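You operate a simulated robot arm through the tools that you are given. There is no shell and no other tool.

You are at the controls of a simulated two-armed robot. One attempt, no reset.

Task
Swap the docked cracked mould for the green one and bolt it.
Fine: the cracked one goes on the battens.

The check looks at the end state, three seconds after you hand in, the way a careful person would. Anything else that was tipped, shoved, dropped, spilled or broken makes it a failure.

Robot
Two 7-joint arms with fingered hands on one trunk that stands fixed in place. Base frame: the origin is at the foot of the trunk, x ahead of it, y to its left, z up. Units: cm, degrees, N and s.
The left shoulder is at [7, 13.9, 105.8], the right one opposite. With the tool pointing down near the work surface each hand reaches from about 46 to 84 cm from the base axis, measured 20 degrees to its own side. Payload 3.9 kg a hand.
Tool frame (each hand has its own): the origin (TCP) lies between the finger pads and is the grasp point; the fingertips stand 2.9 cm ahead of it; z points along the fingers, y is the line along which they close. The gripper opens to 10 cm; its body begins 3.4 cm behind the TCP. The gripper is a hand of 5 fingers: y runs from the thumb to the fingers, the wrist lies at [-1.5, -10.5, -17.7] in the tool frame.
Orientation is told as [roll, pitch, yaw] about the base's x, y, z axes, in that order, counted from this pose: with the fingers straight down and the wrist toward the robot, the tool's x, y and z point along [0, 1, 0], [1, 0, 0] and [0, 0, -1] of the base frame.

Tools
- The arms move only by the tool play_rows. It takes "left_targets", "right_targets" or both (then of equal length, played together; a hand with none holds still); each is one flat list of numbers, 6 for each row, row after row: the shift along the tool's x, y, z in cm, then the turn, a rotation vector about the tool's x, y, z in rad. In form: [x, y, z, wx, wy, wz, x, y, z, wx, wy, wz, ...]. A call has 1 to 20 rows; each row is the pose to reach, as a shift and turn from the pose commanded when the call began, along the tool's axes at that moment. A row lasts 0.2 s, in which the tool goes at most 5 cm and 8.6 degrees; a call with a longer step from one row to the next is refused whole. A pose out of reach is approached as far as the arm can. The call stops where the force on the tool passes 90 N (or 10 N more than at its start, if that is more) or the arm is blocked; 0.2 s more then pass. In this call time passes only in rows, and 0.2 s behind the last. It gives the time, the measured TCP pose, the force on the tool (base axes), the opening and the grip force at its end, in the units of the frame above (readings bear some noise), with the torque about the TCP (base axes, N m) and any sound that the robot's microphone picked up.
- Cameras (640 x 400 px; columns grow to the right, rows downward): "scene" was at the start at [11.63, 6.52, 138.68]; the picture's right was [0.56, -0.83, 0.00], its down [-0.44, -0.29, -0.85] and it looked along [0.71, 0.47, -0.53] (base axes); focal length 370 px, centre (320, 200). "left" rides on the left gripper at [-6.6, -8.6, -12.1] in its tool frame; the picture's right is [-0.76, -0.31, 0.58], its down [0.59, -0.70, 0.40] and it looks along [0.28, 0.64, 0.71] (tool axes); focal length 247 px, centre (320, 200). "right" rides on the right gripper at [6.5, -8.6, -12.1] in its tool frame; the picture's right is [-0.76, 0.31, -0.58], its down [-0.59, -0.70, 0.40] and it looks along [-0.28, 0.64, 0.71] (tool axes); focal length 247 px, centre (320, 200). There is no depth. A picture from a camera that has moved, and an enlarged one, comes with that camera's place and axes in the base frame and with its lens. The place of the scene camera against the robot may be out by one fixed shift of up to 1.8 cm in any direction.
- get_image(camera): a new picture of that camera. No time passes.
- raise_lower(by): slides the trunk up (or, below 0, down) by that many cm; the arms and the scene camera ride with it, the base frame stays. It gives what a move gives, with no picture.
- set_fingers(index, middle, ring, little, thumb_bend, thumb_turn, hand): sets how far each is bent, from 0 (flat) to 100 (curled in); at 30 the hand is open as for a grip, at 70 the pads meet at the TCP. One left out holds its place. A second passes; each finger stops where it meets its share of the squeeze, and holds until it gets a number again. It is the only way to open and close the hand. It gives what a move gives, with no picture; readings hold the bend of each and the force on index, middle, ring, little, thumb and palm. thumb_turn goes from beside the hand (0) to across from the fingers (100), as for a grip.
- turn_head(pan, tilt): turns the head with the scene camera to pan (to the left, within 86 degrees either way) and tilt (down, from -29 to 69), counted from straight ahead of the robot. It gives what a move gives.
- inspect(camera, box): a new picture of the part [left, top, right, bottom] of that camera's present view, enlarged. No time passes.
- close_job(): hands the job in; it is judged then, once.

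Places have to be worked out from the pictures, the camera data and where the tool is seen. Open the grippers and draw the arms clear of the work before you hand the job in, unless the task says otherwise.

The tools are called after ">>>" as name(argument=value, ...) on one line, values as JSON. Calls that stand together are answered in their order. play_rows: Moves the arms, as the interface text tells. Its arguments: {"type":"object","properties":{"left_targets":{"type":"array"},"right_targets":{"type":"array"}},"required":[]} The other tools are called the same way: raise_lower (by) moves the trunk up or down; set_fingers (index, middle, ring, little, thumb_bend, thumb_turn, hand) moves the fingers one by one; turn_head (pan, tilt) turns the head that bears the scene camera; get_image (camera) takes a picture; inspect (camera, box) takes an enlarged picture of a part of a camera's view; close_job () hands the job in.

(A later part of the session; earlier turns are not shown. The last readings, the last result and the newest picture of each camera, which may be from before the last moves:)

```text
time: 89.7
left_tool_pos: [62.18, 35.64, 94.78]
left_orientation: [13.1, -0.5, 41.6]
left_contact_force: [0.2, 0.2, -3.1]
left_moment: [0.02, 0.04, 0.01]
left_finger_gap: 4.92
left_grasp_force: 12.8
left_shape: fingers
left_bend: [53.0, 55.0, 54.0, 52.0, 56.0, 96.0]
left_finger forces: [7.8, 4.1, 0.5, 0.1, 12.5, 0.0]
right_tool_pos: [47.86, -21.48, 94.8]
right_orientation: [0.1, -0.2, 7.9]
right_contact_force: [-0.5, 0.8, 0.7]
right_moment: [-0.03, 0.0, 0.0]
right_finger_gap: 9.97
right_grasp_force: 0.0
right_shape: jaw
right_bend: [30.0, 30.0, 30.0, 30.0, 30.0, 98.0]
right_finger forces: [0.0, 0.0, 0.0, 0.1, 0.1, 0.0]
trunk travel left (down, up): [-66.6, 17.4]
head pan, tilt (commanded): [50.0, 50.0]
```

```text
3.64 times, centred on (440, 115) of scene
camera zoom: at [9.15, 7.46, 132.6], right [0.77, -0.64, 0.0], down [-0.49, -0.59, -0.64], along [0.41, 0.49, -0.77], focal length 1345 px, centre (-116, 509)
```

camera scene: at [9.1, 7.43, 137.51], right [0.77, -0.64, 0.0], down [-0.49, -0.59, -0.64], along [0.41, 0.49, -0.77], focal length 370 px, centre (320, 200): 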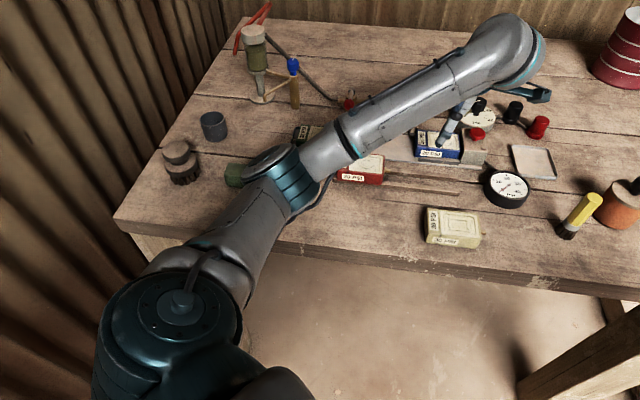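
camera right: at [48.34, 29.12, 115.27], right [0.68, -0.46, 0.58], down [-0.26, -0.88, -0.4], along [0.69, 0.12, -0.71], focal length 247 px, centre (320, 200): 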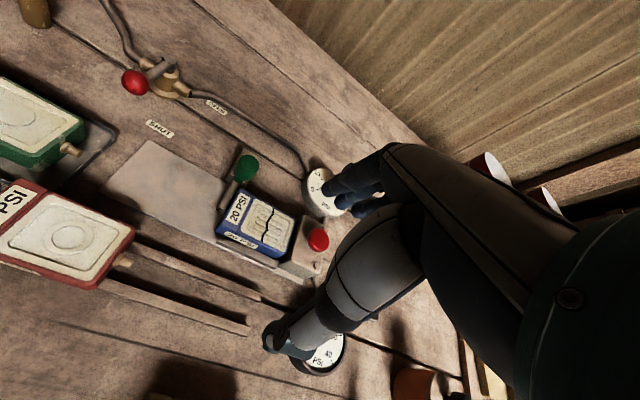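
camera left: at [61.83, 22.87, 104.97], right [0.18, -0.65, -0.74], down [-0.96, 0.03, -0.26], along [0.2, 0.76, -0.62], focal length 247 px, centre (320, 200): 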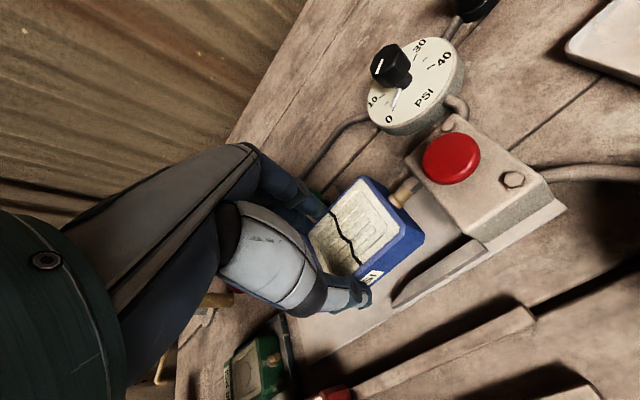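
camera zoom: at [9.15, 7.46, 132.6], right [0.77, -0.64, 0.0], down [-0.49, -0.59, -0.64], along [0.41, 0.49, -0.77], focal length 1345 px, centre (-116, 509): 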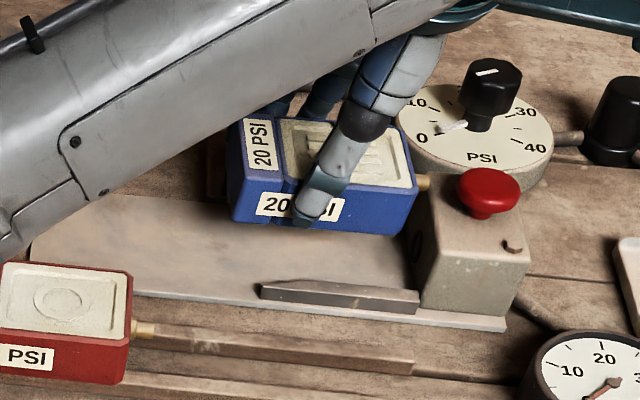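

The mould is lifted (about 3 N weight) and held steadily. I zoom in to measure how it sits in the hand.

>>> inspect(camera="left", box=[280, 160, 440, 310])

>>> inspect(camera="scene", box=[410, 80, 490, 140])

```text
2.67 times, centred on (360, 235) of left
camera zoom: at [61.83, 22.87, 104.97], right [0.18, -0.65, -0.74], down [-0.96, 0.03, -0.26], along [0.2, 0.76, -0.62], focal length 659 px, centre (213, 107)
```

zoom: 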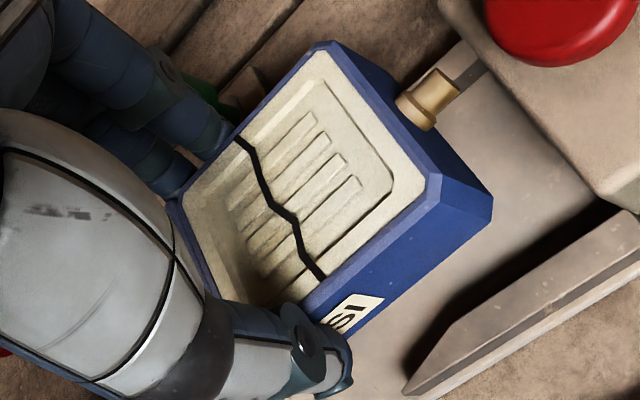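

```text
6.67 times, centred on (450, 110) of scene
camera zoom: at [9.15, 7.46, 132.6], right [0.77, -0.64, 0.0], down [-0.49, -0.59, -0.64], along [0.41, 0.49, -0.77], focal length 2466 px, centre (-547, 800)
```

zoom: 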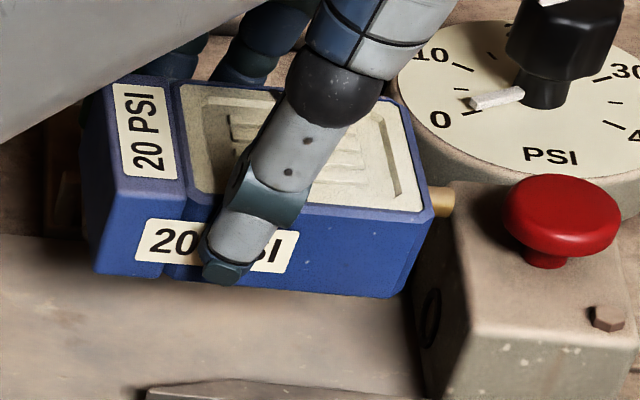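

The mould hasn't slipped (its centre is ~0.85 cm right of the TCP). I raise 2.5 cm and carry it over the free part of the battens, then check from the wrist camera.

>>> play_rows(left_targets=[0.57, 0, -2.4, 0, 0, 0, 0.9, -2.5, -2.3, 0, 0, 0, 1.3, -5.5, -2.2, 0, 0, 0, 1.69, -8.36, -2.17, 0, 0, 0])

>>> get_image(camera="left")

>>> get_image(camera="scene")

```text
time: 90.7
left_tool_pos: [55.02, 30.92, 97.11]
left_orientation: [13.1, -0.5, 41.4]
left_contact_force: [-0.3, 0.0, -3.4]
left_moment: [0.01, -0.03, 0.0]
left_finger_gap: 4.91
left_grasp_force: 12.2
left_shape: fingers
left_bend: [53.0, 55.0, 54.0, 52.0, 56.0, 96.0]
left_finger forces: [7.6, 4.2, 0.6, 0.0, 12.6, 0.0]
right_tool_pos: [47.77, -21.46, 94.71]
right_orientation: [0.2, -0.2, 7.8]
right_contact_force: [0.4, -0.2, -0.1]
right_moment: [0.01, -0.04, -0.01]
right_finger_gap: 9.99
right_grasp_force: 0.1
right_shape: jaw
right_bend: [30.0, 30.0, 30.0, 30.0, 30.0, 98.0]
right_finger forces: [0.1, 0.0, 0.0, 0.1, 0.0, 0.0]
trunk travel left (down, up): [-66.6, 17.4]
head pan, tilt (commanded): [50.0, 50.0]
```

```text
taken
camera left: at [54.68, 18.17, 107.48], right [0.18, -0.65, -0.74], down [-0.96, 0.03, -0.26], along [0.2, 0.76, -0.62], focal length 247 px, centre (320, 200)
```

left: 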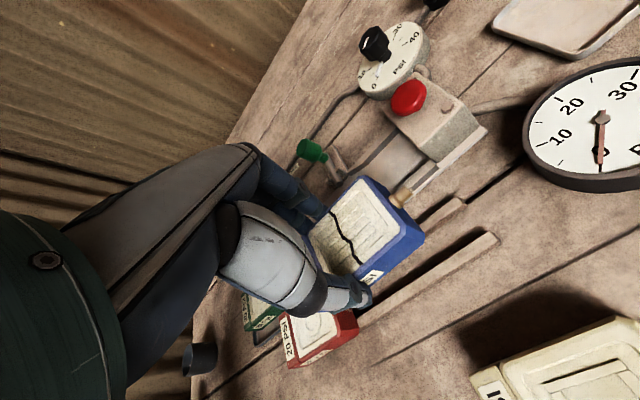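

```text
taken
camera scene: at [9.1, 7.43, 132.61], right [0.77, -0.64, 0.0], down [-0.49, -0.59, -0.64], along [0.41, 0.49, -0.77], focal length 370 px, centre (320, 200)
```

scene: 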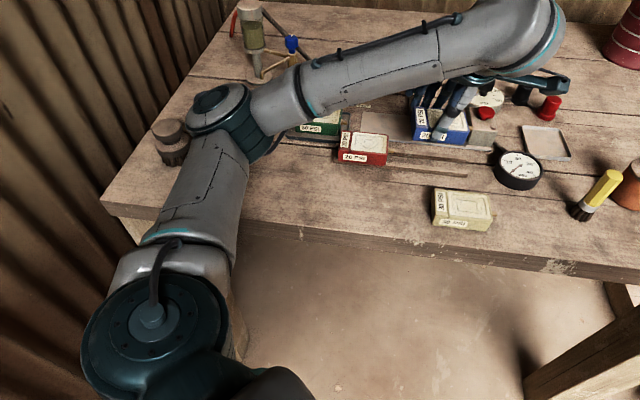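

I zoom in on the battens' right ends and red mould's end, to place the blue mould exactly.

>>> inspect(camera="left", box=[340, 170, 520, 310])

>>> inspect(camera="left", box=[230, 260, 400, 390])

>>> inspect(camera="scene", box=[320, 80, 520, 220])

```text
2.86 times, centred on (430, 240) of left
camera zoom: at [54.68, 18.17, 107.48], right [0.18, -0.65, -0.74], down [-0.96, 0.03, -0.26], along [0.2, 0.76, -0.62], focal length 706 px, centre (6, 86)
```

zoom: 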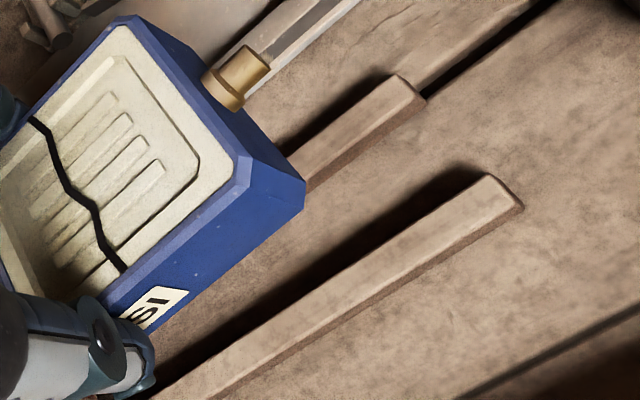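

```text
3.08 times, centred on (315, 325) of left
camera zoom: at [54.68, 18.17, 107.48], right [0.18, -0.65, -0.74], down [-0.96, 0.03, -0.26], along [0.2, 0.76, -0.62], focal length 760 px, centre (335, -185)
```

zoom: 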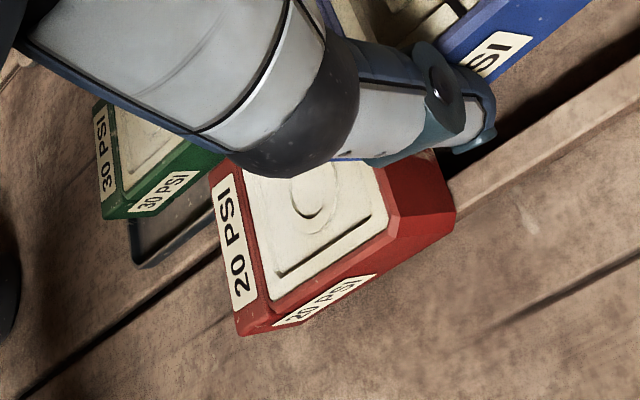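

```text
2.86 times, centred on (420, 150) of scene
camera zoom: at [9.1, 7.43, 132.61], right [0.77, -0.64, 0.0], down [-0.49, -0.59, -0.64], along [0.41, 0.49, -0.77], focal length 1057 px, centre (34, 343)
```

zoom: 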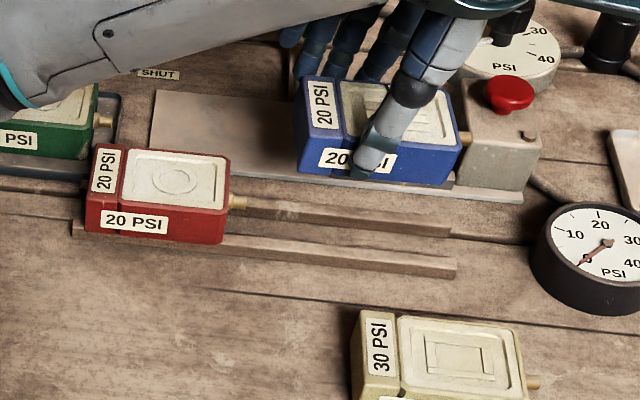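

Battens measure V≈59.2 and 63.0 (mid 61.1), free from U≈6.2 to 20.2; I shift the mould 0.6 left and 0.7 toward the robot, and raise the right hand 10 cm so the trunk can go down safely.

>>> play_rows(left_targets=[0.3, -0.35, 0.07, 0, 0, 0, 0.58, -0.7, 0.14, 0, 0, 0, 0.58, -0.7, 0.14, 0, 0, 0], right_targets=[0, 0, -3.5, 0, 0, 0, 0, 0, -7, 0, 0, 0, 0, 0, -10, 0, 0, 0])

>>> raise_lower(by=-4.5)

>>> get_image(camera="left")

>>> inspect(camera="scene", box=[340, 60, 540, 200])

```text
time: 91.5
left_tool_pos: [54.09, 30.99, 97.09]
left_orientation: [13.1, -0.6, 41.4]
left_contact_force: [-0.3, -0.7, -2.8]
left_moment: [0.0, -0.03, 0.02]
left_finger_gap: 4.93
left_grasp_force: 12.0
left_shape: fingers
left_bend: [53.0, 55.0, 54.0, 52.0, 56.0, 96.0]
left_finger forces: [7.6, 4.1, 0.5, 0.1, 12.4, 0.0]
right_tool_pos: [47.59, -21.43, 104.78]
right_orientation: [0.0, 0.0, 8.0]
right_contact_force: [0.9, -0.8, 0.4]
right_moment: [0.04, -0.01, 0.0]
right_finger_gap: 9.97
right_grasp_force: 0.0
right_shape: jaw
right_bend: [30.0, 30.0, 30.0, 30.0, 30.0, 98.0]
right_finger forces: [0.0, 0.0, 0.1, 0.0, 0.0, 0.0]
trunk travel left (down, up): [-66.6, 17.4]
head pan, tilt (commanded): [50.0, 50.0]
```

```text
time: 92.3
left_tool_pos: [54.19, 30.99, 92.6]
left_orientation: [13.2, -0.6, 41.4]
left_contact_force: [0.3, -0.3, -3.2]
left_moment: [0.01, 0.0, 0.0]
left_finger_gap: 4.92
left_grasp_force: 12.6
left_shape: fingers
left_bend: [53.0, 55.0, 54.0, 52.0, 56.0, 96.0]
left_finger forces: [7.5, 4.1, 0.5, 0.1, 12.4, 0.0]
right_tool_pos: [47.62, -21.54, 100.36]
right_orientation: [0.1, -0.1, 8.0]
right_contact_force: [0.8, -0.1, -0.1]
right_moment: [-0.01, 0.01, -0.01]
right_finger_gap: 9.98
right_grasp_force: 0.1
right_shape: jaw
right_bend: [30.0, 30.0, 30.0, 30.0, 30.0, 98.0]
right_finger forces: [0.1, 0.0, 0.1, 0.1, 0.0, 0.1]
trunk travel left (down, up): [-62.1, 21.9]
head pan, tilt (commanded): [50.0, 50.0]
```

```text
taken
camera left: at [53.74, 18.22, 102.91], right [0.18, -0.65, -0.74], down [-0.96, 0.03, -0.26], along [0.2, 0.76, -0.62], focal length 247 px, centre (320, 200)
```

left: 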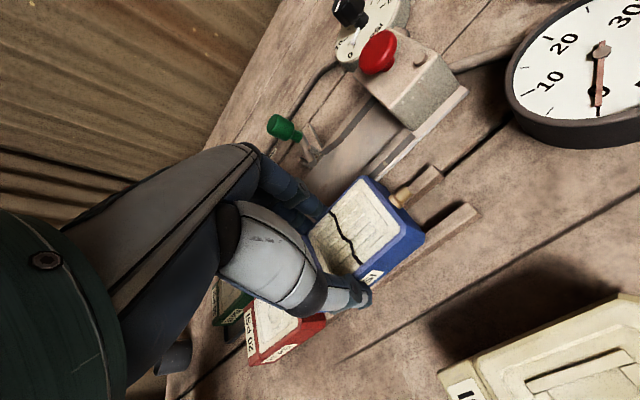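

```text
2.86 times, centred on (440, 130) of scene
camera zoom: at [9.14, 7.45, 128.1], right [0.77, -0.64, 0.0], down [-0.49, -0.59, -0.64], along [0.41, 0.49, -0.77], focal length 1057 px, centre (-23, 400)
```

zoom: 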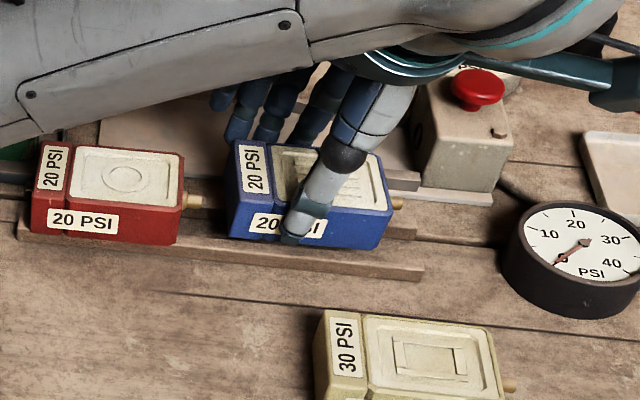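

The blue mould hangs level above the battens, clear of red. I lower 1.6 cm, then in small steps until contact.

>>> raise_lower(by=-1.6)

>>> raise_lower(by=-0.3)

>>> inspect(camera="scene", box=[380, 60, 520, 160])

```text
time: 93.0
left_tool_pos: [53.96, 30.92, 91.25]
left_orientation: [13.0, -0.8, 41.3]
left_contact_force: [2.0, 0.5, 10.8]
left_moment: [-0.21, 0.15, 0.06]
left_finger_gap: 4.92
left_grasp_force: 14.3
left_shape: fingers
left_bend: [52.0, 55.0, 54.0, 52.0, 57.0, 96.0]
left_finger forces: [9.1, 4.8, 1.0, 0.1, 13.2, 0.0]
right_tool_pos: [47.6, -21.51, 98.76]
right_orientation: [0.2, -0.3, 7.9]
right_contact_force: [-0.2, -0.2, 0.9]
right_moment: [0.0, -0.03, -0.01]
right_finger_gap: 9.98
right_grasp_force: 0.1
right_shape: jaw
right_bend: [30.0, 30.0, 30.0, 30.0, 30.0, 98.0]
right_finger forces: [0.0, 0.0, 0.0, 0.0, 0.0, 0.1]
trunk travel left (down, up): [-60.5, 23.5]
head pan, tilt (commanded): [50.0, 50.0]
```

```text
time: 93.5
left_tool_pos: [53.99, 30.87, 91.13]
left_orientation: [12.8, -1.0, 41.4]
left_contact_force: [5.3, 1.6, 23.4]
left_moment: [0.06, 0.0, 0.01]
left_finger_gap: 4.92
left_grasp_force: 15.5
left_shape: fingers
left_bend: [52.0, 55.0, 53.0, 52.0, 57.0, 96.0]
left_finger forces: [11.7, 5.8, 1.6, 0.0, 12.8, 0.0]
right_tool_pos: [47.6, -21.66, 98.37]
right_orientation: [0.2, -0.2, 7.9]
right_contact_force: [-0.1, 0.5, 0.8]
right_moment: [0.01, -0.03, -0.01]
right_finger_gap: 9.99
right_grasp_force: 0.1
right_shape: jaw
right_bend: [30.0, 30.0, 30.0, 30.0, 30.0, 98.0]
right_finger forces: [0.1, 0.0, 0.0, 0.0, 0.1, 0.0]
trunk travel left (down, up): [-60.2, 23.8]
head pan, tilt (commanded): [50.0, 50.0]
```

```text
4.00 times, centred on (450, 110) of scene
camera zoom: at [8.94, 7.29, 126.25], right [0.77, -0.64, 0.0], down [-0.49, -0.59, -0.64], along [0.41, 0.49, -0.76], focal length 1480 px, centre (-200, 560)
```

zoom: 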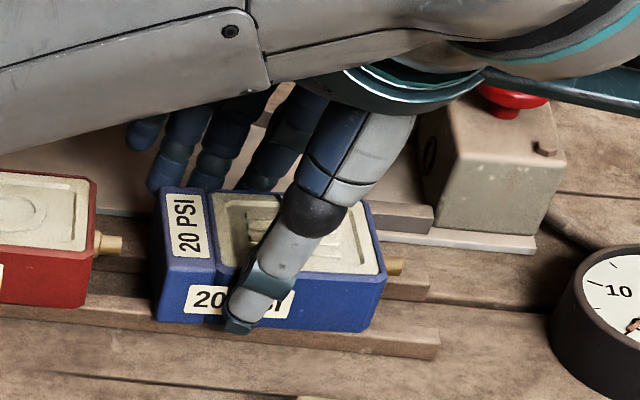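

The mould rests on the battens (contact at TCP z≈91.2). I ease up 0.3 cm and open the hand moderately.

>>> raise_lower(by=0.3)

>>> set_fingers(hand="left", index=42, middle=42, ring=42, little=42, thumb_bend=42)

>>> inspect(camera="scene", box=[380, 60, 520, 160])

>>> get_image(camera="left")

```text
time: 94.0
left_tool_pos: [53.98, 30.82, 91.06]
left_orientation: [13.1, -0.7, 41.4]
left_contact_force: [5.0, 1.8, 17.6]
left_moment: [0.04, -0.08, -0.05]
left_finger_gap: 4.94
left_grasp_force: 14.7
left_shape: fingers
left_bend: [52.0, 54.0, 53.0, 52.0, 57.0, 96.0]
left_finger forces: [11.2, 5.8, 1.5, 0.0, 12.2, 0.0]
right_tool_pos: [47.5, -21.58, 98.68]
right_orientation: [0.2, -0.1, 7.8]
right_contact_force: [0.0, -0.7, 0.1]
right_moment: [0.0, 0.01, 0.0]
right_finger_gap: 9.99
right_grasp_force: 0.1
right_shape: jaw
right_bend: [30.0, 30.0, 30.0, 30.0, 30.0, 98.0]
right_finger forces: [0.1, 0.1, 0.0, 0.0, 0.0, 0.0]
trunk travel left (down, up): [-60.5, 23.5]
head pan, tilt (commanded): [50.0, 50.0]
```

```text
time: 95.0
left_tool_pos: [54.07, 30.91, 90.92]
left_orientation: [13.1, -0.6, 41.4]
left_contact_force: [-0.1, -0.7, -0.5]
left_moment: [-0.01, 0.0, 0.0]
left_finger_gap: 6.96
left_grasp_force: 0.1
left_shape: fingers
left_bend: [42.0, 42.0, 42.0, 42.0, 42.0, 97.0]
left_finger forces: [0.0, 0.0, 0.0, 0.1, 0.1, 0.0]
right_tool_pos: [47.55, -21.6, 98.61]
right_orientation: [0.1, -0.1, 7.9]
right_contact_force: [-0.6, 0.8, -0.5]
right_moment: [0.0, 0.04, 0.01]
right_finger_gap: 9.98
right_grasp_force: 0.1
right_shape: jaw
right_bend: [30.0, 30.0, 30.0, 30.0, 30.0, 98.0]
right_finger forces: [0.0, 0.0, 0.1, 0.0, 0.1, 0.0]
trunk travel left (down, up): [-60.5, 23.5]
head pan, tilt (commanded): [50.0, 50.0]
```

```text
4.00 times, centred on (450, 110) of scene
camera zoom: at [9.12, 7.42, 126.5], right [0.77, -0.64, 0.0], down [-0.49, -0.59, -0.64], along [0.41, 0.49, -0.77], focal length 1480 px, centre (-200, 560)
```

zoom: 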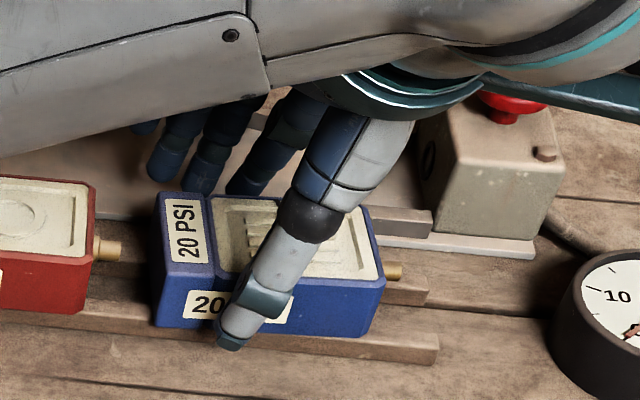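

```text
taken
camera left: at [53.73, 18.2, 101.31], right [0.18, -0.65, -0.74], down [-0.96, 0.03, -0.26], along [0.2, 0.76, -0.62], focal length 247 px, centre (320, 200)
```

left: 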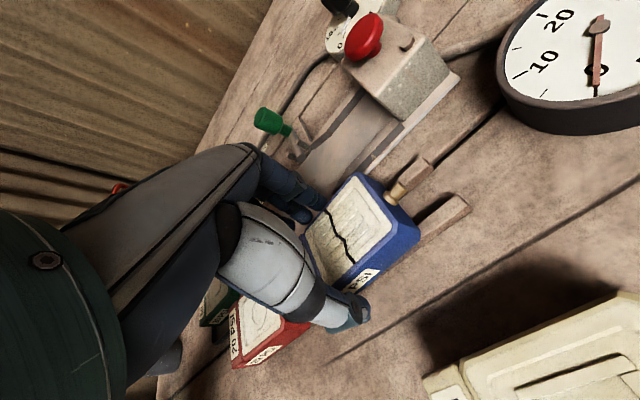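

Blue is released and sits on both battens. I raise the trunk 8 cm to lift the hand straight off.

>>> raise_lower(by=8)

>>> get_image(camera="left")

>>> inspect(camera="scene", box=[300, 70, 540, 230])

```text
time: 96.2
left_tool_pos: [54.12, 31.01, 99.04]
left_orientation: [13.1, -0.7, 41.4]
left_contact_force: [-0.9, -0.9, -0.5]
left_moment: [-0.01, 0.0, -0.01]
left_finger_gap: 6.97
left_grasp_force: 0.1
left_shape: fingers
left_bend: [42.0, 42.0, 42.0, 42.0, 42.0, 97.0]
left_finger forces: [0.1, 0.0, 0.0, 0.1, 0.0, 0.0]
right_tool_pos: [47.63, -21.55, 106.61]
right_orientation: [0.1, -0.1, 7.8]
right_contact_force: [0.6, 0.1, -0.6]
right_moment: [0.06, -0.01, 0.02]
right_finger_gap: 9.99
right_grasp_force: 0.0
right_shape: jaw
right_bend: [30.0, 30.0, 30.0, 30.0, 30.0, 98.0]
right_finger forces: [0.0, 0.0, 0.0, 0.0, 0.0, 0.1]
trunk travel left (down, up): [-68.5, 15.5]
head pan, tilt (commanded): [50.0, 50.0]
```

```text
taken
camera left: at [53.76, 18.21, 109.29], right [0.18, -0.65, -0.74], down [-0.96, 0.03, -0.26], along [0.2, 0.76, -0.62], focal length 247 px, centre (320, 200)
```

left: 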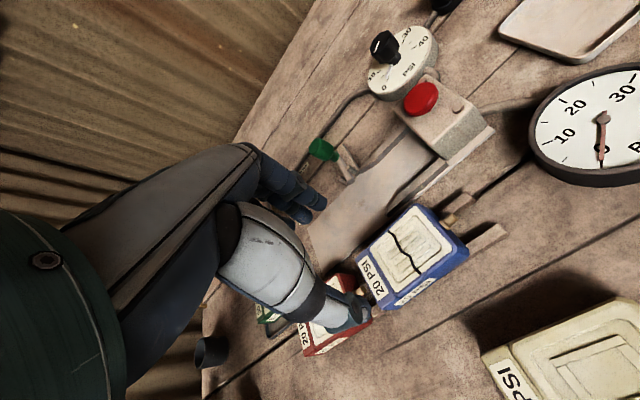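

```text
2.50 times, centred on (420, 150) of scene
camera zoom: at [9.16, 7.43, 134.5], right [0.77, -0.64, 0.0], down [-0.49, -0.59, -0.64], along [0.41, 0.49, -0.77], focal length 925 px, centre (70, 325)
```

zoom: 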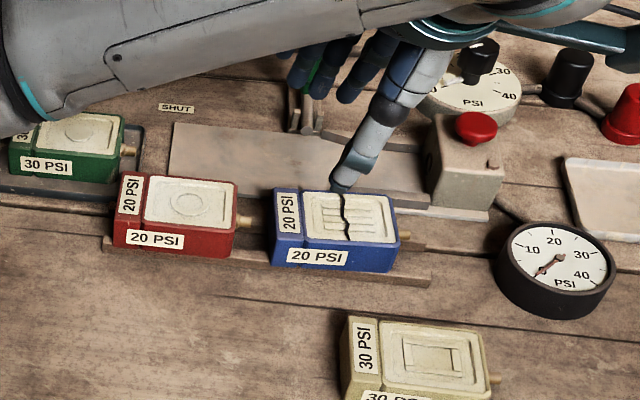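

Blue is neatly on the battens next to red. Now toward green: I move over it at z≈102 with roll increased to 30°, checking for reach limits.

>>> play_rows(left_targets=[0.7, 0, -2.9, 0, 0.05, 0, 4, 1.6, -2.2, 0, 0.1, 0, 7.6, 3.2, -1.4, 0, 0.15, 0, 11.2, 4.8, -0.5, 0, 0.2, 0, 14.8, 6.5, 0.4, 0, 0.25, 0, 18.2, 8.1, 1.2, 0, 0.3, 0])

>>> get_image(camera="left")

>>> get_image(camera="scene")

```text
time: 97.6
left_tool_pos: [48.17, 49.81, 101.95]
left_orientation: [30.4, -0.6, 41.3]
left_contact_force: [0.5, 0.0, -0.2]
left_moment: [0.02, 0.01, -0.01]
left_finger_gap: 6.95
left_grasp_force: 0.1
left_shape: fingers
left_bend: [42.0, 42.0, 42.0, 42.0, 42.0, 98.0]
left_finger forces: [0.0, 0.0, 0.0, 0.0, 0.1, 0.0]
right_tool_pos: [47.46, -21.5, 106.74]
right_orientation: [0.0, -0.1, 7.9]
right_contact_force: [1.1, 0.9, 0.4]
right_moment: [0.01, 0.01, -0.03]
right_finger_gap: 10.0
right_grasp_force: 0.0
right_shape: jaw
right_bend: [30.0, 30.0, 30.0, 30.0, 30.0, 98.0]
right_finger forces: [0.1, 0.0, 0.0, 0.1, 0.0, 0.1]
trunk travel left (down, up): [-68.5, 15.5]
head pan, tilt (commanded): [50.0, 50.0]
```

```text
taken
camera left: at [49.55, 35.1, 109.14], right [0.02, -0.47, -0.88], down [-1.0, 0.07, -0.05], along [0.09, 0.88, -0.47], focal length 247 px, centre (320, 200)
```

left: 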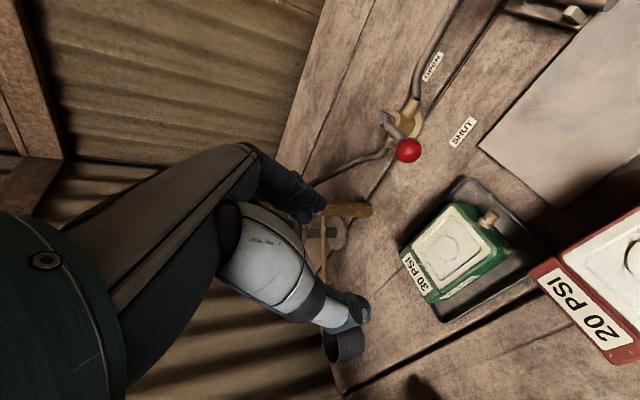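

```text
taken
camera scene: at [9.08, 7.49, 134.51], right [0.77, -0.64, 0.0], down [-0.49, -0.59, -0.64], along [0.41, 0.49, -0.77], focal length 370 px, centre (320, 200)
```

scene: 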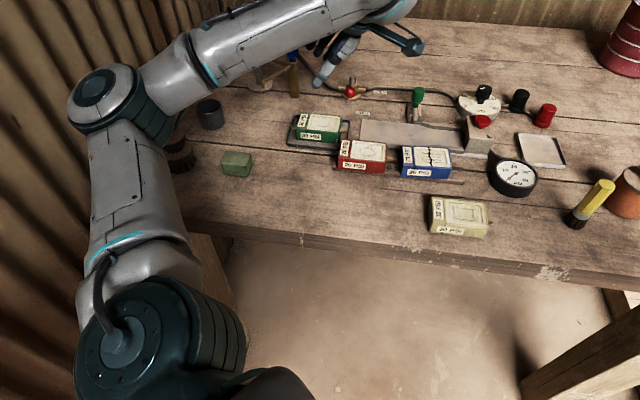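

No limits at roll 30° over green. I zoom in to measure green in its tray.

>>> inspect(camera="left", box=[370, 160, 560, 330])

>>> inspect(camera="scene", box=[270, 80, 410, 180])

```text
2.35 times, centred on (465, 245) of left
camera zoom: at [49.55, 35.1, 109.14], right [0.02, -0.47, -0.88], down [-1.0, 0.07, -0.05], along [0.09, 0.88, -0.47], focal length 581 px, centre (-21, 94)
```

zoom: 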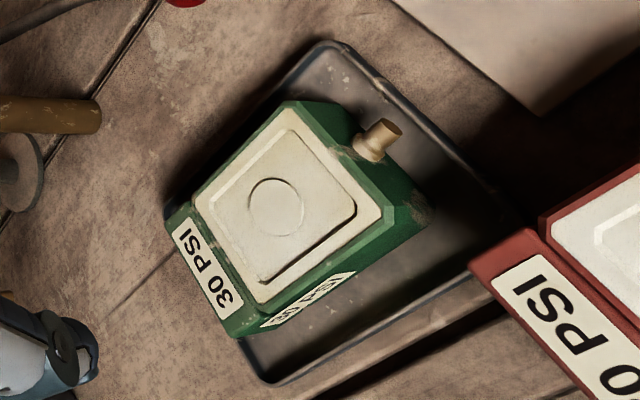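

```text
4.00 times, centred on (340, 130) of scene
camera zoom: at [9.08, 7.49, 134.51], right [0.77, -0.64, 0.0], down [-0.49, -0.59, -0.64], along [0.41, 0.49, -0.77], focal length 1480 px, centre (240, 480)
```

zoom: 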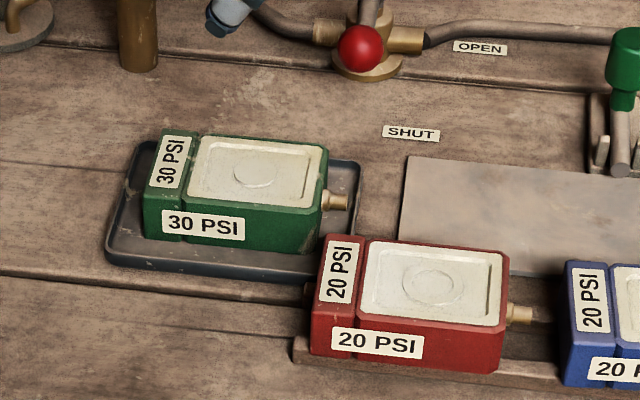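

Green measures centre ≈[47,50.3], yaw ≈42°, in the shallow tray. I probe whether a smaller roll is also reachable here at this relative height.

>>> play_rows(left_targets=[0, 0, 0, 0, -0.07, 0, 0, 0, 0, 0, -0.14, 0, 0, 0, 0, 0, -0.21, 0, 0, 0, 0, 0, -0.28, 0, 0, 0, 0, 0, -0.21, 0, 0, 0, 0, 0, -0.14, 0])

```text
time: 99.0
left_tool_pos: [48.12, 49.65, 102.03]
left_orientation: [22.3, -0.4, 41.4]
left_contact_force: [0.0, 0.6, 0.7]
left_moment: [0.02, -0.01, 0.0]
left_finger_gap: 6.98
left_grasp_force: 0.0
left_shape: fingers
left_bend: [42.0, 42.0, 42.0, 42.0, 42.0, 98.0]
left_finger forces: [0.0, 0.0, 0.0, 0.0, 0.0, 0.0]
left hand out of reach, approached as far as the arm can: row 4
right_tool_pos: [47.63, -21.52, 106.56]
right_orientation: [0.1, -0.1, 7.9]
right_contact_force: [0.2, -0.2, 0.7]
right_moment: [0.0, -0.01, 0.04]
right_finger_gap: 9.99
right_grasp_force: 0.0
right_shape: jaw
right_bend: [30.0, 30.0, 30.0, 30.0, 30.0, 98.0]
right_finger forces: [0.0, 0.1, 0.0, 0.0, 0.1, 0.0]
trunk travel left (down, up): [-68.5, 15.5]
head pan, tilt (commanded): [50.0, 50.0]
```

Roll 22° is fine here. I centre over green, open the fingers to ~8 cm and lower the trunk 8 cm, then check.

>>> play_rows(left_targets=[0.28, -0.4, 0.11, 0, 0, 0])

>>> set_fingers(hand="left", index=37, middle=37, ring=37, little=37, thumb_bend=37)

>>> raise_lower(by=-8)

>>> get_image(camera="left")

>>> get_image(camera="scene")

```text
time: 99.4
left_tool_pos: [47.61, 49.72, 102.08]
left_orientation: [22.4, -0.6, 41.4]
left_contact_force: [0.1, -0.2, -0.3]
left_moment: [-0.04, 0.01, 0.01]
left_finger_gap: 6.96
left_grasp_force: 0.1
left_shape: fingers
left_bend: [42.0, 42.0, 42.0, 42.0, 42.0, 98.0]
left_finger forces: [0.0, 0.1, 0.1, 0.1, 0.0, 0.1]
right_tool_pos: [47.65, -21.38, 106.65]
right_orientation: [0.1, -0.1, 8.0]
right_contact_force: [-0.7, 0.3, -0.6]
right_moment: [0.0, -0.06, -0.01]
right_finger_gap: 9.98
right_grasp_force: 0.0
right_shape: jaw
right_bend: [30.0, 30.0, 30.0, 30.0, 30.0, 98.0]
right_finger forces: [0.0, 0.0, 0.0, 0.1, 0.0, 0.0]
trunk travel left (down, up): [-68.5, 15.5]
head pan, tilt (commanded): [50.0, 50.0]
```

```text
time: 100.4
left_tool_pos: [47.73, 49.73, 101.94]
left_orientation: [22.3, -0.6, 41.5]
left_contact_force: [-0.3, -0.3, 0.5]
left_moment: [-0.01, -0.03, 0.0]
left_finger_gap: 8.18
left_grasp_force: 0.0
left_shape: fingers
left_bend: [37.0, 37.0, 37.0, 37.0, 37.0, 98.0]
left_finger forces: [0.0, 0.0, 0.0, 0.0, 0.1, 0.0]
right_tool_pos: [47.57, -21.54, 106.66]
right_orientation: [0.1, 0.0, 8.0]
right_contact_force: [-0.1, 0.2, -0.3]
right_moment: [-0.03, 0.0, 0.02]
right_finger_gap: 9.98
right_grasp_force: 0.1
right_shape: jaw
right_bend: [30.0, 30.0, 30.0, 30.0, 30.0, 98.0]
right_finger forces: [0.0, 0.0, 0.0, 0.1, 0.0, 0.0]
trunk travel left (down, up): [-68.5, 15.5]
head pan, tilt (commanded): [50.0, 50.0]
```

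```text
time: 101.5
left_tool_pos: [47.65, 49.68, 94.0]
left_orientation: [22.2, -0.5, 41.4]
left_contact_force: [-0.4, 0.3, 0.9]
left_moment: [0.02, -0.04, -0.03]
left_finger_gap: 8.17
left_grasp_force: 0.1
left_shape: fingers
left_bend: [37.0, 37.0, 37.0, 37.0, 37.0, 98.0]
left_finger forces: [0.0, 0.0, 0.1, 0.0, 0.0, 0.1]
right_tool_pos: [47.59, -21.47, 98.61]
right_orientation: [0.1, -0.1, 7.9]
right_contact_force: [0.4, -0.9, 0.4]
right_moment: [-0.03, 0.01, 0.04]
right_finger_gap: 9.98
right_grasp_force: 0.1
right_shape: jaw
right_bend: [30.0, 30.0, 30.0, 30.0, 30.0, 98.0]
right_finger forces: [0.0, 0.0, 0.0, 0.1, 0.0, 0.0]
trunk travel left (down, up): [-60.5, 23.5]
head pan, tilt (commanded): [50.0, 50.0]
```

```text
taken
camera left: at [48.33, 35.86, 102.73], right [0.1, -0.56, -0.82], down [-0.99, 0.06, -0.15], along [0.13, 0.83, -0.55], focal length 247 px, centre (320, 200)
```

left: 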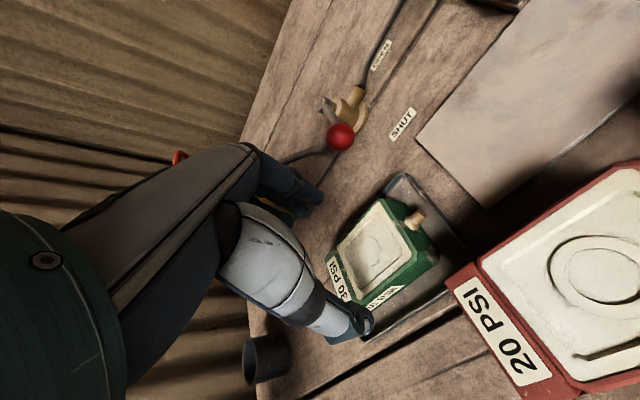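

```text
taken
camera scene: at [9.1, 7.42, 126.51], right [0.77, -0.64, 0.0], down [-0.49, -0.59, -0.64], along [0.41, 0.49, -0.77], focal length 370 px, centre (320, 200)
```

scene: 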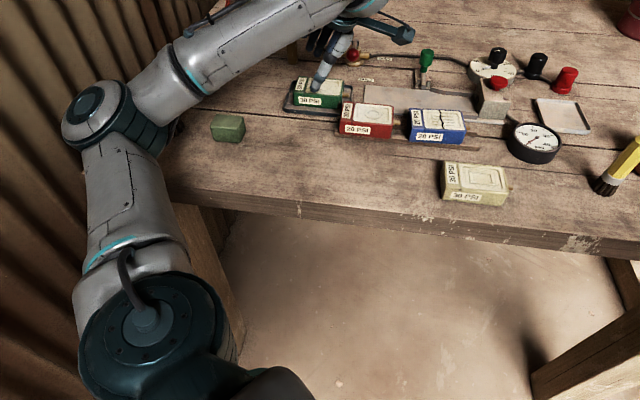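

The thumb is just in front of green's near face and fingers behind. I lower 3 cm more and look closely.

>>> raise_lower(by=-3)

>>> inspect(camera="left", box=[240, 150, 440, 350])

>>> inspect(camera="scene", box=[260, 10, 400, 120])

```text
time: 102.3
left_tool_pos: [47.66, 49.73, 91.0]
left_orientation: [22.2, -0.6, 41.5]
left_contact_force: [0.2, -0.3, 0.5]
left_moment: [0.0, 0.0, -0.03]
left_finger_gap: 8.15
left_grasp_force: 0.1
left_shape: fingers
left_bend: [37.0, 37.0, 37.0, 37.0, 37.0, 98.0]
left_finger forces: [0.0, 0.0, 0.0, 0.0, 0.0, 0.0]
right_tool_pos: [47.58, -21.45, 95.66]
right_orientation: [0.0, -0.2, 7.9]
right_contact_force: [-0.5, -0.7, 0.8]
right_moment: [0.0, 0.0, 0.03]
right_finger_gap: 10.02
right_grasp_force: 0.0
right_shape: jaw
right_bend: [30.0, 30.0, 30.0, 30.0, 30.0, 98.0]
right_finger forces: [0.0, 0.0, 0.0, 0.0, 0.0, 0.1]
trunk travel left (down, up): [-57.5, 26.5]
head pan, tilt (commanded): [50.0, 50.0]
```

```text
2.00 times, centred on (340, 250) of left
camera zoom: at [48.33, 35.87, 99.72], right [0.1, -0.56, -0.82], down [-0.99, 0.06, -0.15], along [0.13, 0.83, -0.55], focal length 494 px, centre (280, 100)
```

zoom: 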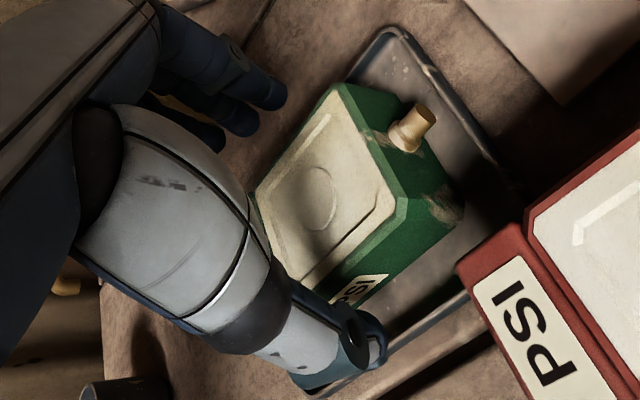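

```text
3.64 times, centred on (330, 65) of scene
camera zoom: at [9.1, 7.42, 123.5], right [0.77, -0.64, 0.0], down [-0.49, -0.59, -0.64], along [0.41, 0.49, -0.77], focal length 1345 px, centre (284, 691)
```

zoom: 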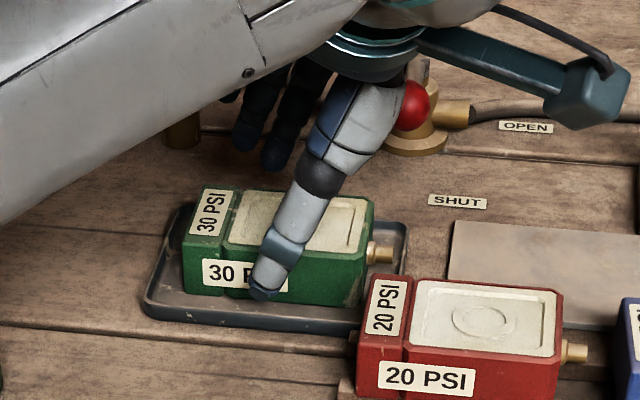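

The grip line crosses green's centre. I lower 1.1 cm more and close the hand gently.

>>> raise_lower(by=-1.1)

>>> set_fingers(hand="left", index=50, middle=50, ring=50, little=48, thumb_bend=50)

>>> inspect(camera="left", box=[240, 150, 440, 350])

```text
time: 102.9
left_tool_pos: [47.65, 49.71, 89.94]
left_orientation: [22.2, -0.6, 41.4]
left_contact_force: [-0.3, 0.8, 1.5]
left_moment: [-0.02, 0.06, -0.02]
left_finger_gap: 8.19
left_grasp_force: 0.5
left_shape: fingers
left_bend: [37.0, 37.0, 37.0, 37.0, 37.0, 98.0]
left_finger forces: [0.0, 0.0, 0.1, 0.0, 1.0, 0.1]
right_tool_pos: [47.58, -21.44, 94.47]
right_orientation: [0.1, 0.0, 7.9]
right_contact_force: [0.3, 0.6, 0.3]
right_moment: [-0.02, 0.0, -0.02]
right_finger_gap: 9.98
right_grasp_force: 0.0
right_shape: jaw
right_bend: [30.0, 30.0, 30.0, 30.0, 30.0, 98.0]
right_finger forces: [0.0, 0.0, 0.0, 0.0, 0.0, 0.1]
trunk travel left (down, up): [-56.4, 27.6]
head pan, tilt (commanded): [50.0, 50.0]
```

```text
time: 103.9
left_tool_pos: [47.6, 49.68, 90.05]
left_orientation: [22.3, -0.7, 41.4]
left_contact_force: [-2.4, -2.3, 4.1]
left_moment: [-0.17, 0.22, 0.1]
left_finger_gap: 6.46
left_grasp_force: 4.1
left_shape: fingers
left_bend: [48.0, 50.0, 50.0, 48.0, 44.0, 98.0]
left_finger forces: [2.0, 0.1, 0.0, 0.1, 7.8, 0.0]
right_tool_pos: [47.49, -21.43, 94.54]
right_orientation: [0.2, -0.2, 7.9]
right_contact_force: [-0.1, 1.0, 0.0]
right_moment: [-0.02, -0.03, -0.01]
right_finger_gap: 9.99
right_grasp_force: 0.1
right_shape: jaw
right_bend: [30.0, 30.0, 30.0, 30.0, 30.0, 98.0]
right_finger forces: [0.0, 0.0, 0.0, 0.0, 0.0, 0.0]
trunk travel left (down, up): [-56.4, 27.6]
head pan, tilt (commanded): [50.0, 50.0]
```

```text
2.00 times, centred on (340, 250) of left
camera zoom: at [48.29, 35.79, 98.69], right [0.1, -0.56, -0.82], down [-0.99, 0.06, -0.15], along [0.13, 0.83, -0.55], focal length 494 px, centre (280, 100)
```

zoom: 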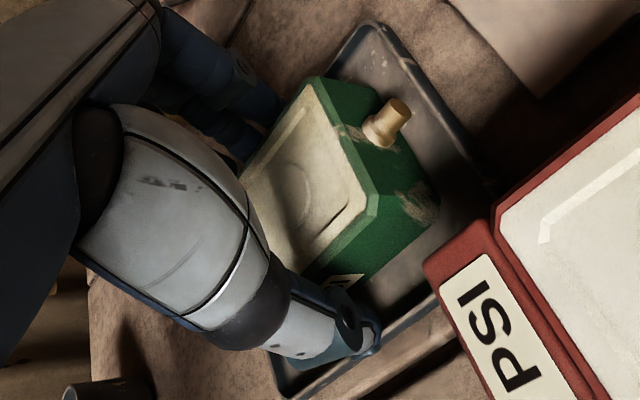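

The thumb met resistance early (7.8 N at bend 44), perhaps the tray's near rim. I check closely.

>>> inspect(camera="scene", box=[290, 40, 380, 110])

>>> inspect(camera="left", box=[340, 270, 420, 340])

```text
5.71 times, centred on (335, 75) of scene
camera zoom: at [9.05, 7.33, 122.42], right [0.77, -0.64, 0.0], down [-0.49, -0.59, -0.64], along [0.41, 0.49, -0.77], focal length 2114 px, centre (234, 914)
```

zoom: 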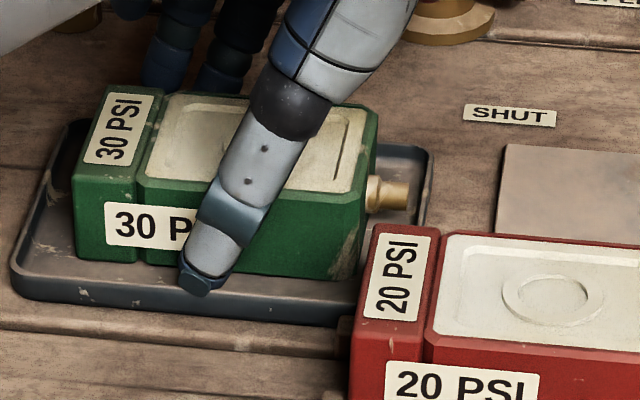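

```text
5.71 times, centred on (380, 305) of left
camera zoom: at [48.29, 35.79, 98.69], right [0.1, -0.56, -0.82], down [-0.99, 0.06, -0.15], along [0.13, 0.83, -0.55], focal length 1411 px, centre (-23, -400)
```

zoom: 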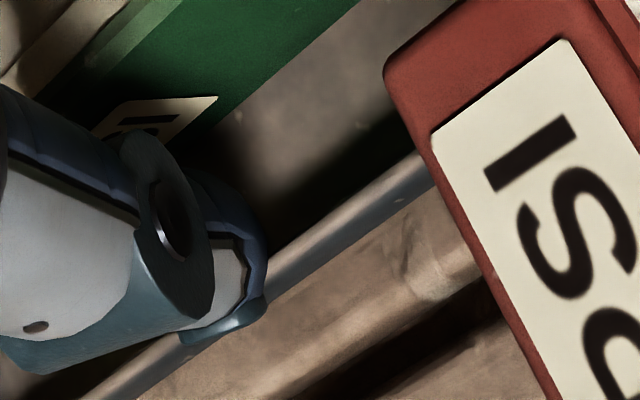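

The thumb tip rests on the tray's near rim. I open again, raise 0.7 cm, and re-close.

>>> set_fingers(hand="left", index=40, middle=40, ring=40, little=40, thumb_bend=38)

>>> raise_lower(by=0.7)

>>> set_fingers(hand="left", index=49, middle=49, ring=49, little=48, thumb_bend=49)

>>> inspect(camera="left", box=[240, 150, 440, 350])

```text
time: 104.9
left_tool_pos: [47.61, 49.83, 89.85]
left_orientation: [22.2, -0.6, 41.5]
left_contact_force: [0.2, -0.1, 1.5]
left_moment: [-0.04, 0.08, -0.05]
left_finger_gap: 7.66
left_grasp_force: 1.4
left_shape: fingers
left_bend: [40.0, 40.0, 40.0, 40.0, 38.0, 98.0]
left_finger forces: [0.1, 0.1, 0.0, 0.0, 1.8, 0.1]
right_tool_pos: [47.61, -21.46, 94.48]
right_orientation: [0.1, 0.0, 7.9]
right_contact_force: [0.7, -0.2, 0.7]
right_moment: [-0.03, -0.04, 0.02]
right_finger_gap: 9.97
right_grasp_force: 0.0
right_shape: jaw
right_bend: [30.0, 30.0, 30.0, 30.0, 30.0, 98.0]
right_finger forces: [0.0, 0.0, 0.1, 0.0, 0.0, 0.0]
trunk travel left (down, up): [-56.4, 27.6]
head pan, tilt (commanded): [50.0, 50.0]
```

```text
time: 105.4
left_tool_pos: [47.64, 49.61, 90.6]
left_orientation: [22.2, -0.5, 41.4]
left_contact_force: [1.0, -0.7, -0.7]
left_moment: [0.0, -0.01, 0.01]
left_finger_gap: 7.67
left_grasp_force: 0.0
left_shape: fingers
left_bend: [40.0, 40.0, 40.0, 40.0, 38.0, 98.0]
left_finger forces: [0.0, 0.0, 0.0, 0.0, 0.1, 0.0]
right_tool_pos: [47.55, -21.5, 95.11]
right_orientation: [0.0, -0.1, 7.8]
right_contact_force: [-0.2, 0.0, -0.4]
right_moment: [-0.01, 0.01, 0.0]
right_finger_gap: 10.0
right_grasp_force: 0.0
right_shape: jaw
right_bend: [30.0, 30.0, 30.0, 30.0, 30.0, 98.0]
right_finger forces: [0.0, 0.1, 0.1, 0.1, 0.0, 0.0]
trunk travel left (down, up): [-57.1, 26.9]
head pan, tilt (commanded): [50.0, 50.0]
```

```text
time: 106.4
left_tool_pos: [47.66, 49.66, 90.55]
left_orientation: [22.3, -0.6, 41.3]
left_contact_force: [-0.4, -0.9, -0.4]
left_moment: [-0.03, 0.04, 0.03]
left_finger_gap: 5.46
left_grasp_force: 1.1
left_shape: fingers
left_bend: [49.0, 49.0, 49.0, 48.0, 48.0, 98.0]
left_finger forces: [0.0, 0.1, 0.0, 0.0, 1.0, 0.0]
right_tool_pos: [47.67, -21.53, 95.24]
right_orientation: [0.1, -0.2, 7.8]
right_contact_force: [0.6, -0.6, -0.1]
right_moment: [0.04, 0.0, -0.01]
right_finger_gap: 9.99
right_grasp_force: 0.0
right_shape: jaw
right_bend: [30.0, 30.0, 30.0, 30.0, 30.0, 98.0]
right_finger forces: [0.0, 0.1, 0.0, 0.0, 0.0, 0.0]
trunk travel left (down, up): [-57.1, 26.9]
head pan, tilt (commanded): [50.0, 50.0]
```

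```text
2.00 times, centred on (340, 250) of left
camera zoom: at [48.34, 35.86, 99.32], right [0.1, -0.56, -0.82], down [-0.99, 0.06, -0.15], along [0.13, 0.83, -0.55], focal length 494 px, centre (280, 100)
```

zoom: 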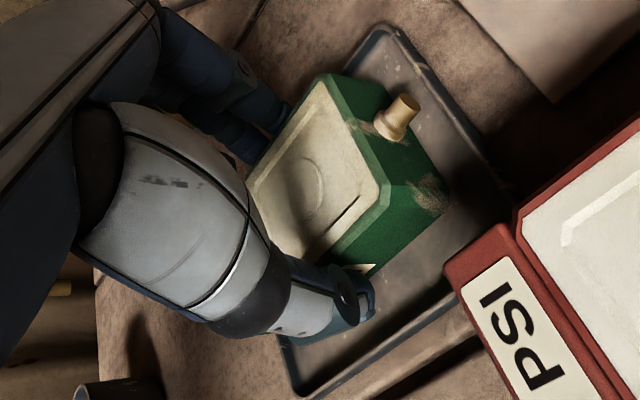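

The thumb is now inside the rim and touching the mould. I lower 0.5 cm for more depth and tighten the grip.

>>> raise_lower(by=-0.5)

>>> set_fingers(hand="left", index=58, middle=58, ring=54, little=50, thumb_bend=66)

>>> inspect(camera="left", box=[240, 150, 440, 350])

```text
time: 107.0
left_tool_pos: [47.57, 49.63, 90.08]
left_orientation: [22.3, -0.6, 41.4]
left_contact_force: [-0.4, -0.5, 0.0]
left_moment: [-0.02, 0.05, 0.03]
left_finger_gap: 5.49
left_grasp_force: 0.6
left_shape: fingers
left_bend: [49.0, 49.0, 49.0, 48.0, 48.0, 98.0]
left_finger forces: [0.4, 0.0, 0.0, 0.0, 1.0, 0.1]
right_tool_pos: [47.53, -21.55, 94.68]
right_orientation: [0.1, -0.1, 7.9]
right_contact_force: [-0.8, -0.3, 0.5]
right_moment: [-0.01, 0.04, -0.03]
right_finger_gap: 9.98
right_grasp_force: 0.0
right_shape: jaw
right_bend: [30.0, 30.0, 30.0, 30.0, 30.0, 98.0]
right_finger forces: [0.0, 0.0, 0.1, 0.0, 0.1, 0.0]
trunk travel left (down, up): [-56.6, 27.4]
head pan, tilt (commanded): [50.0, 50.0]
```

```text
time: 108.0
left_tool_pos: [47.7, 49.71, 90.08]
left_orientation: [22.2, -0.6, 41.5]
left_contact_force: [-0.6, 0.8, 3.5]
left_moment: [-0.09, 0.1, -0.02]
left_finger_gap: 5.05
left_grasp_force: 10.9
left_shape: fingers
left_bend: [52.0, 54.0, 53.0, 50.0, 54.0, 97.0]
left_finger forces: [6.6, 3.2, 1.2, 0.0, 10.5, 0.0]
right_tool_pos: [47.6, -21.48, 94.72]
right_orientation: [0.1, -0.1, 7.8]
right_contact_force: [0.1, 0.2, -0.4]
right_moment: [-0.04, 0.03, 0.02]
right_finger_gap: 10.02
right_grasp_force: 0.1
right_shape: jaw
right_bend: [30.0, 30.0, 30.0, 30.0, 30.0, 98.0]
right_finger forces: [0.1, 0.1, 0.0, 0.1, 0.0, 0.0]
trunk travel left (down, up): [-56.6, 27.4]
head pan, tilt (commanded): [50.0, 50.0]
```

```text
2.00 times, centred on (340, 250) of left
camera zoom: at [48.33, 35.85, 98.84], right [0.1, -0.56, -0.82], down [-0.99, 0.06, -0.15], along [0.13, 0.83, -0.55], focal length 494 px, centre (280, 100)
```

zoom: 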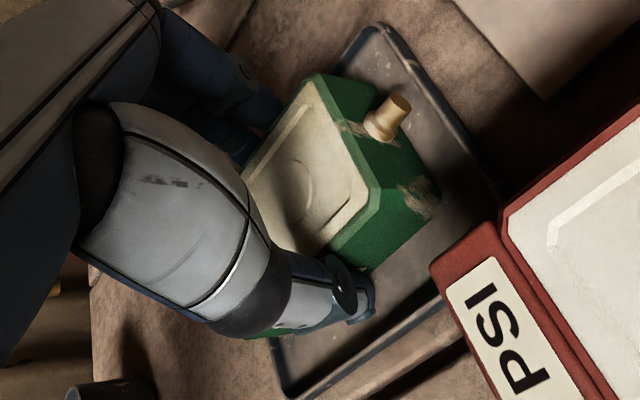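

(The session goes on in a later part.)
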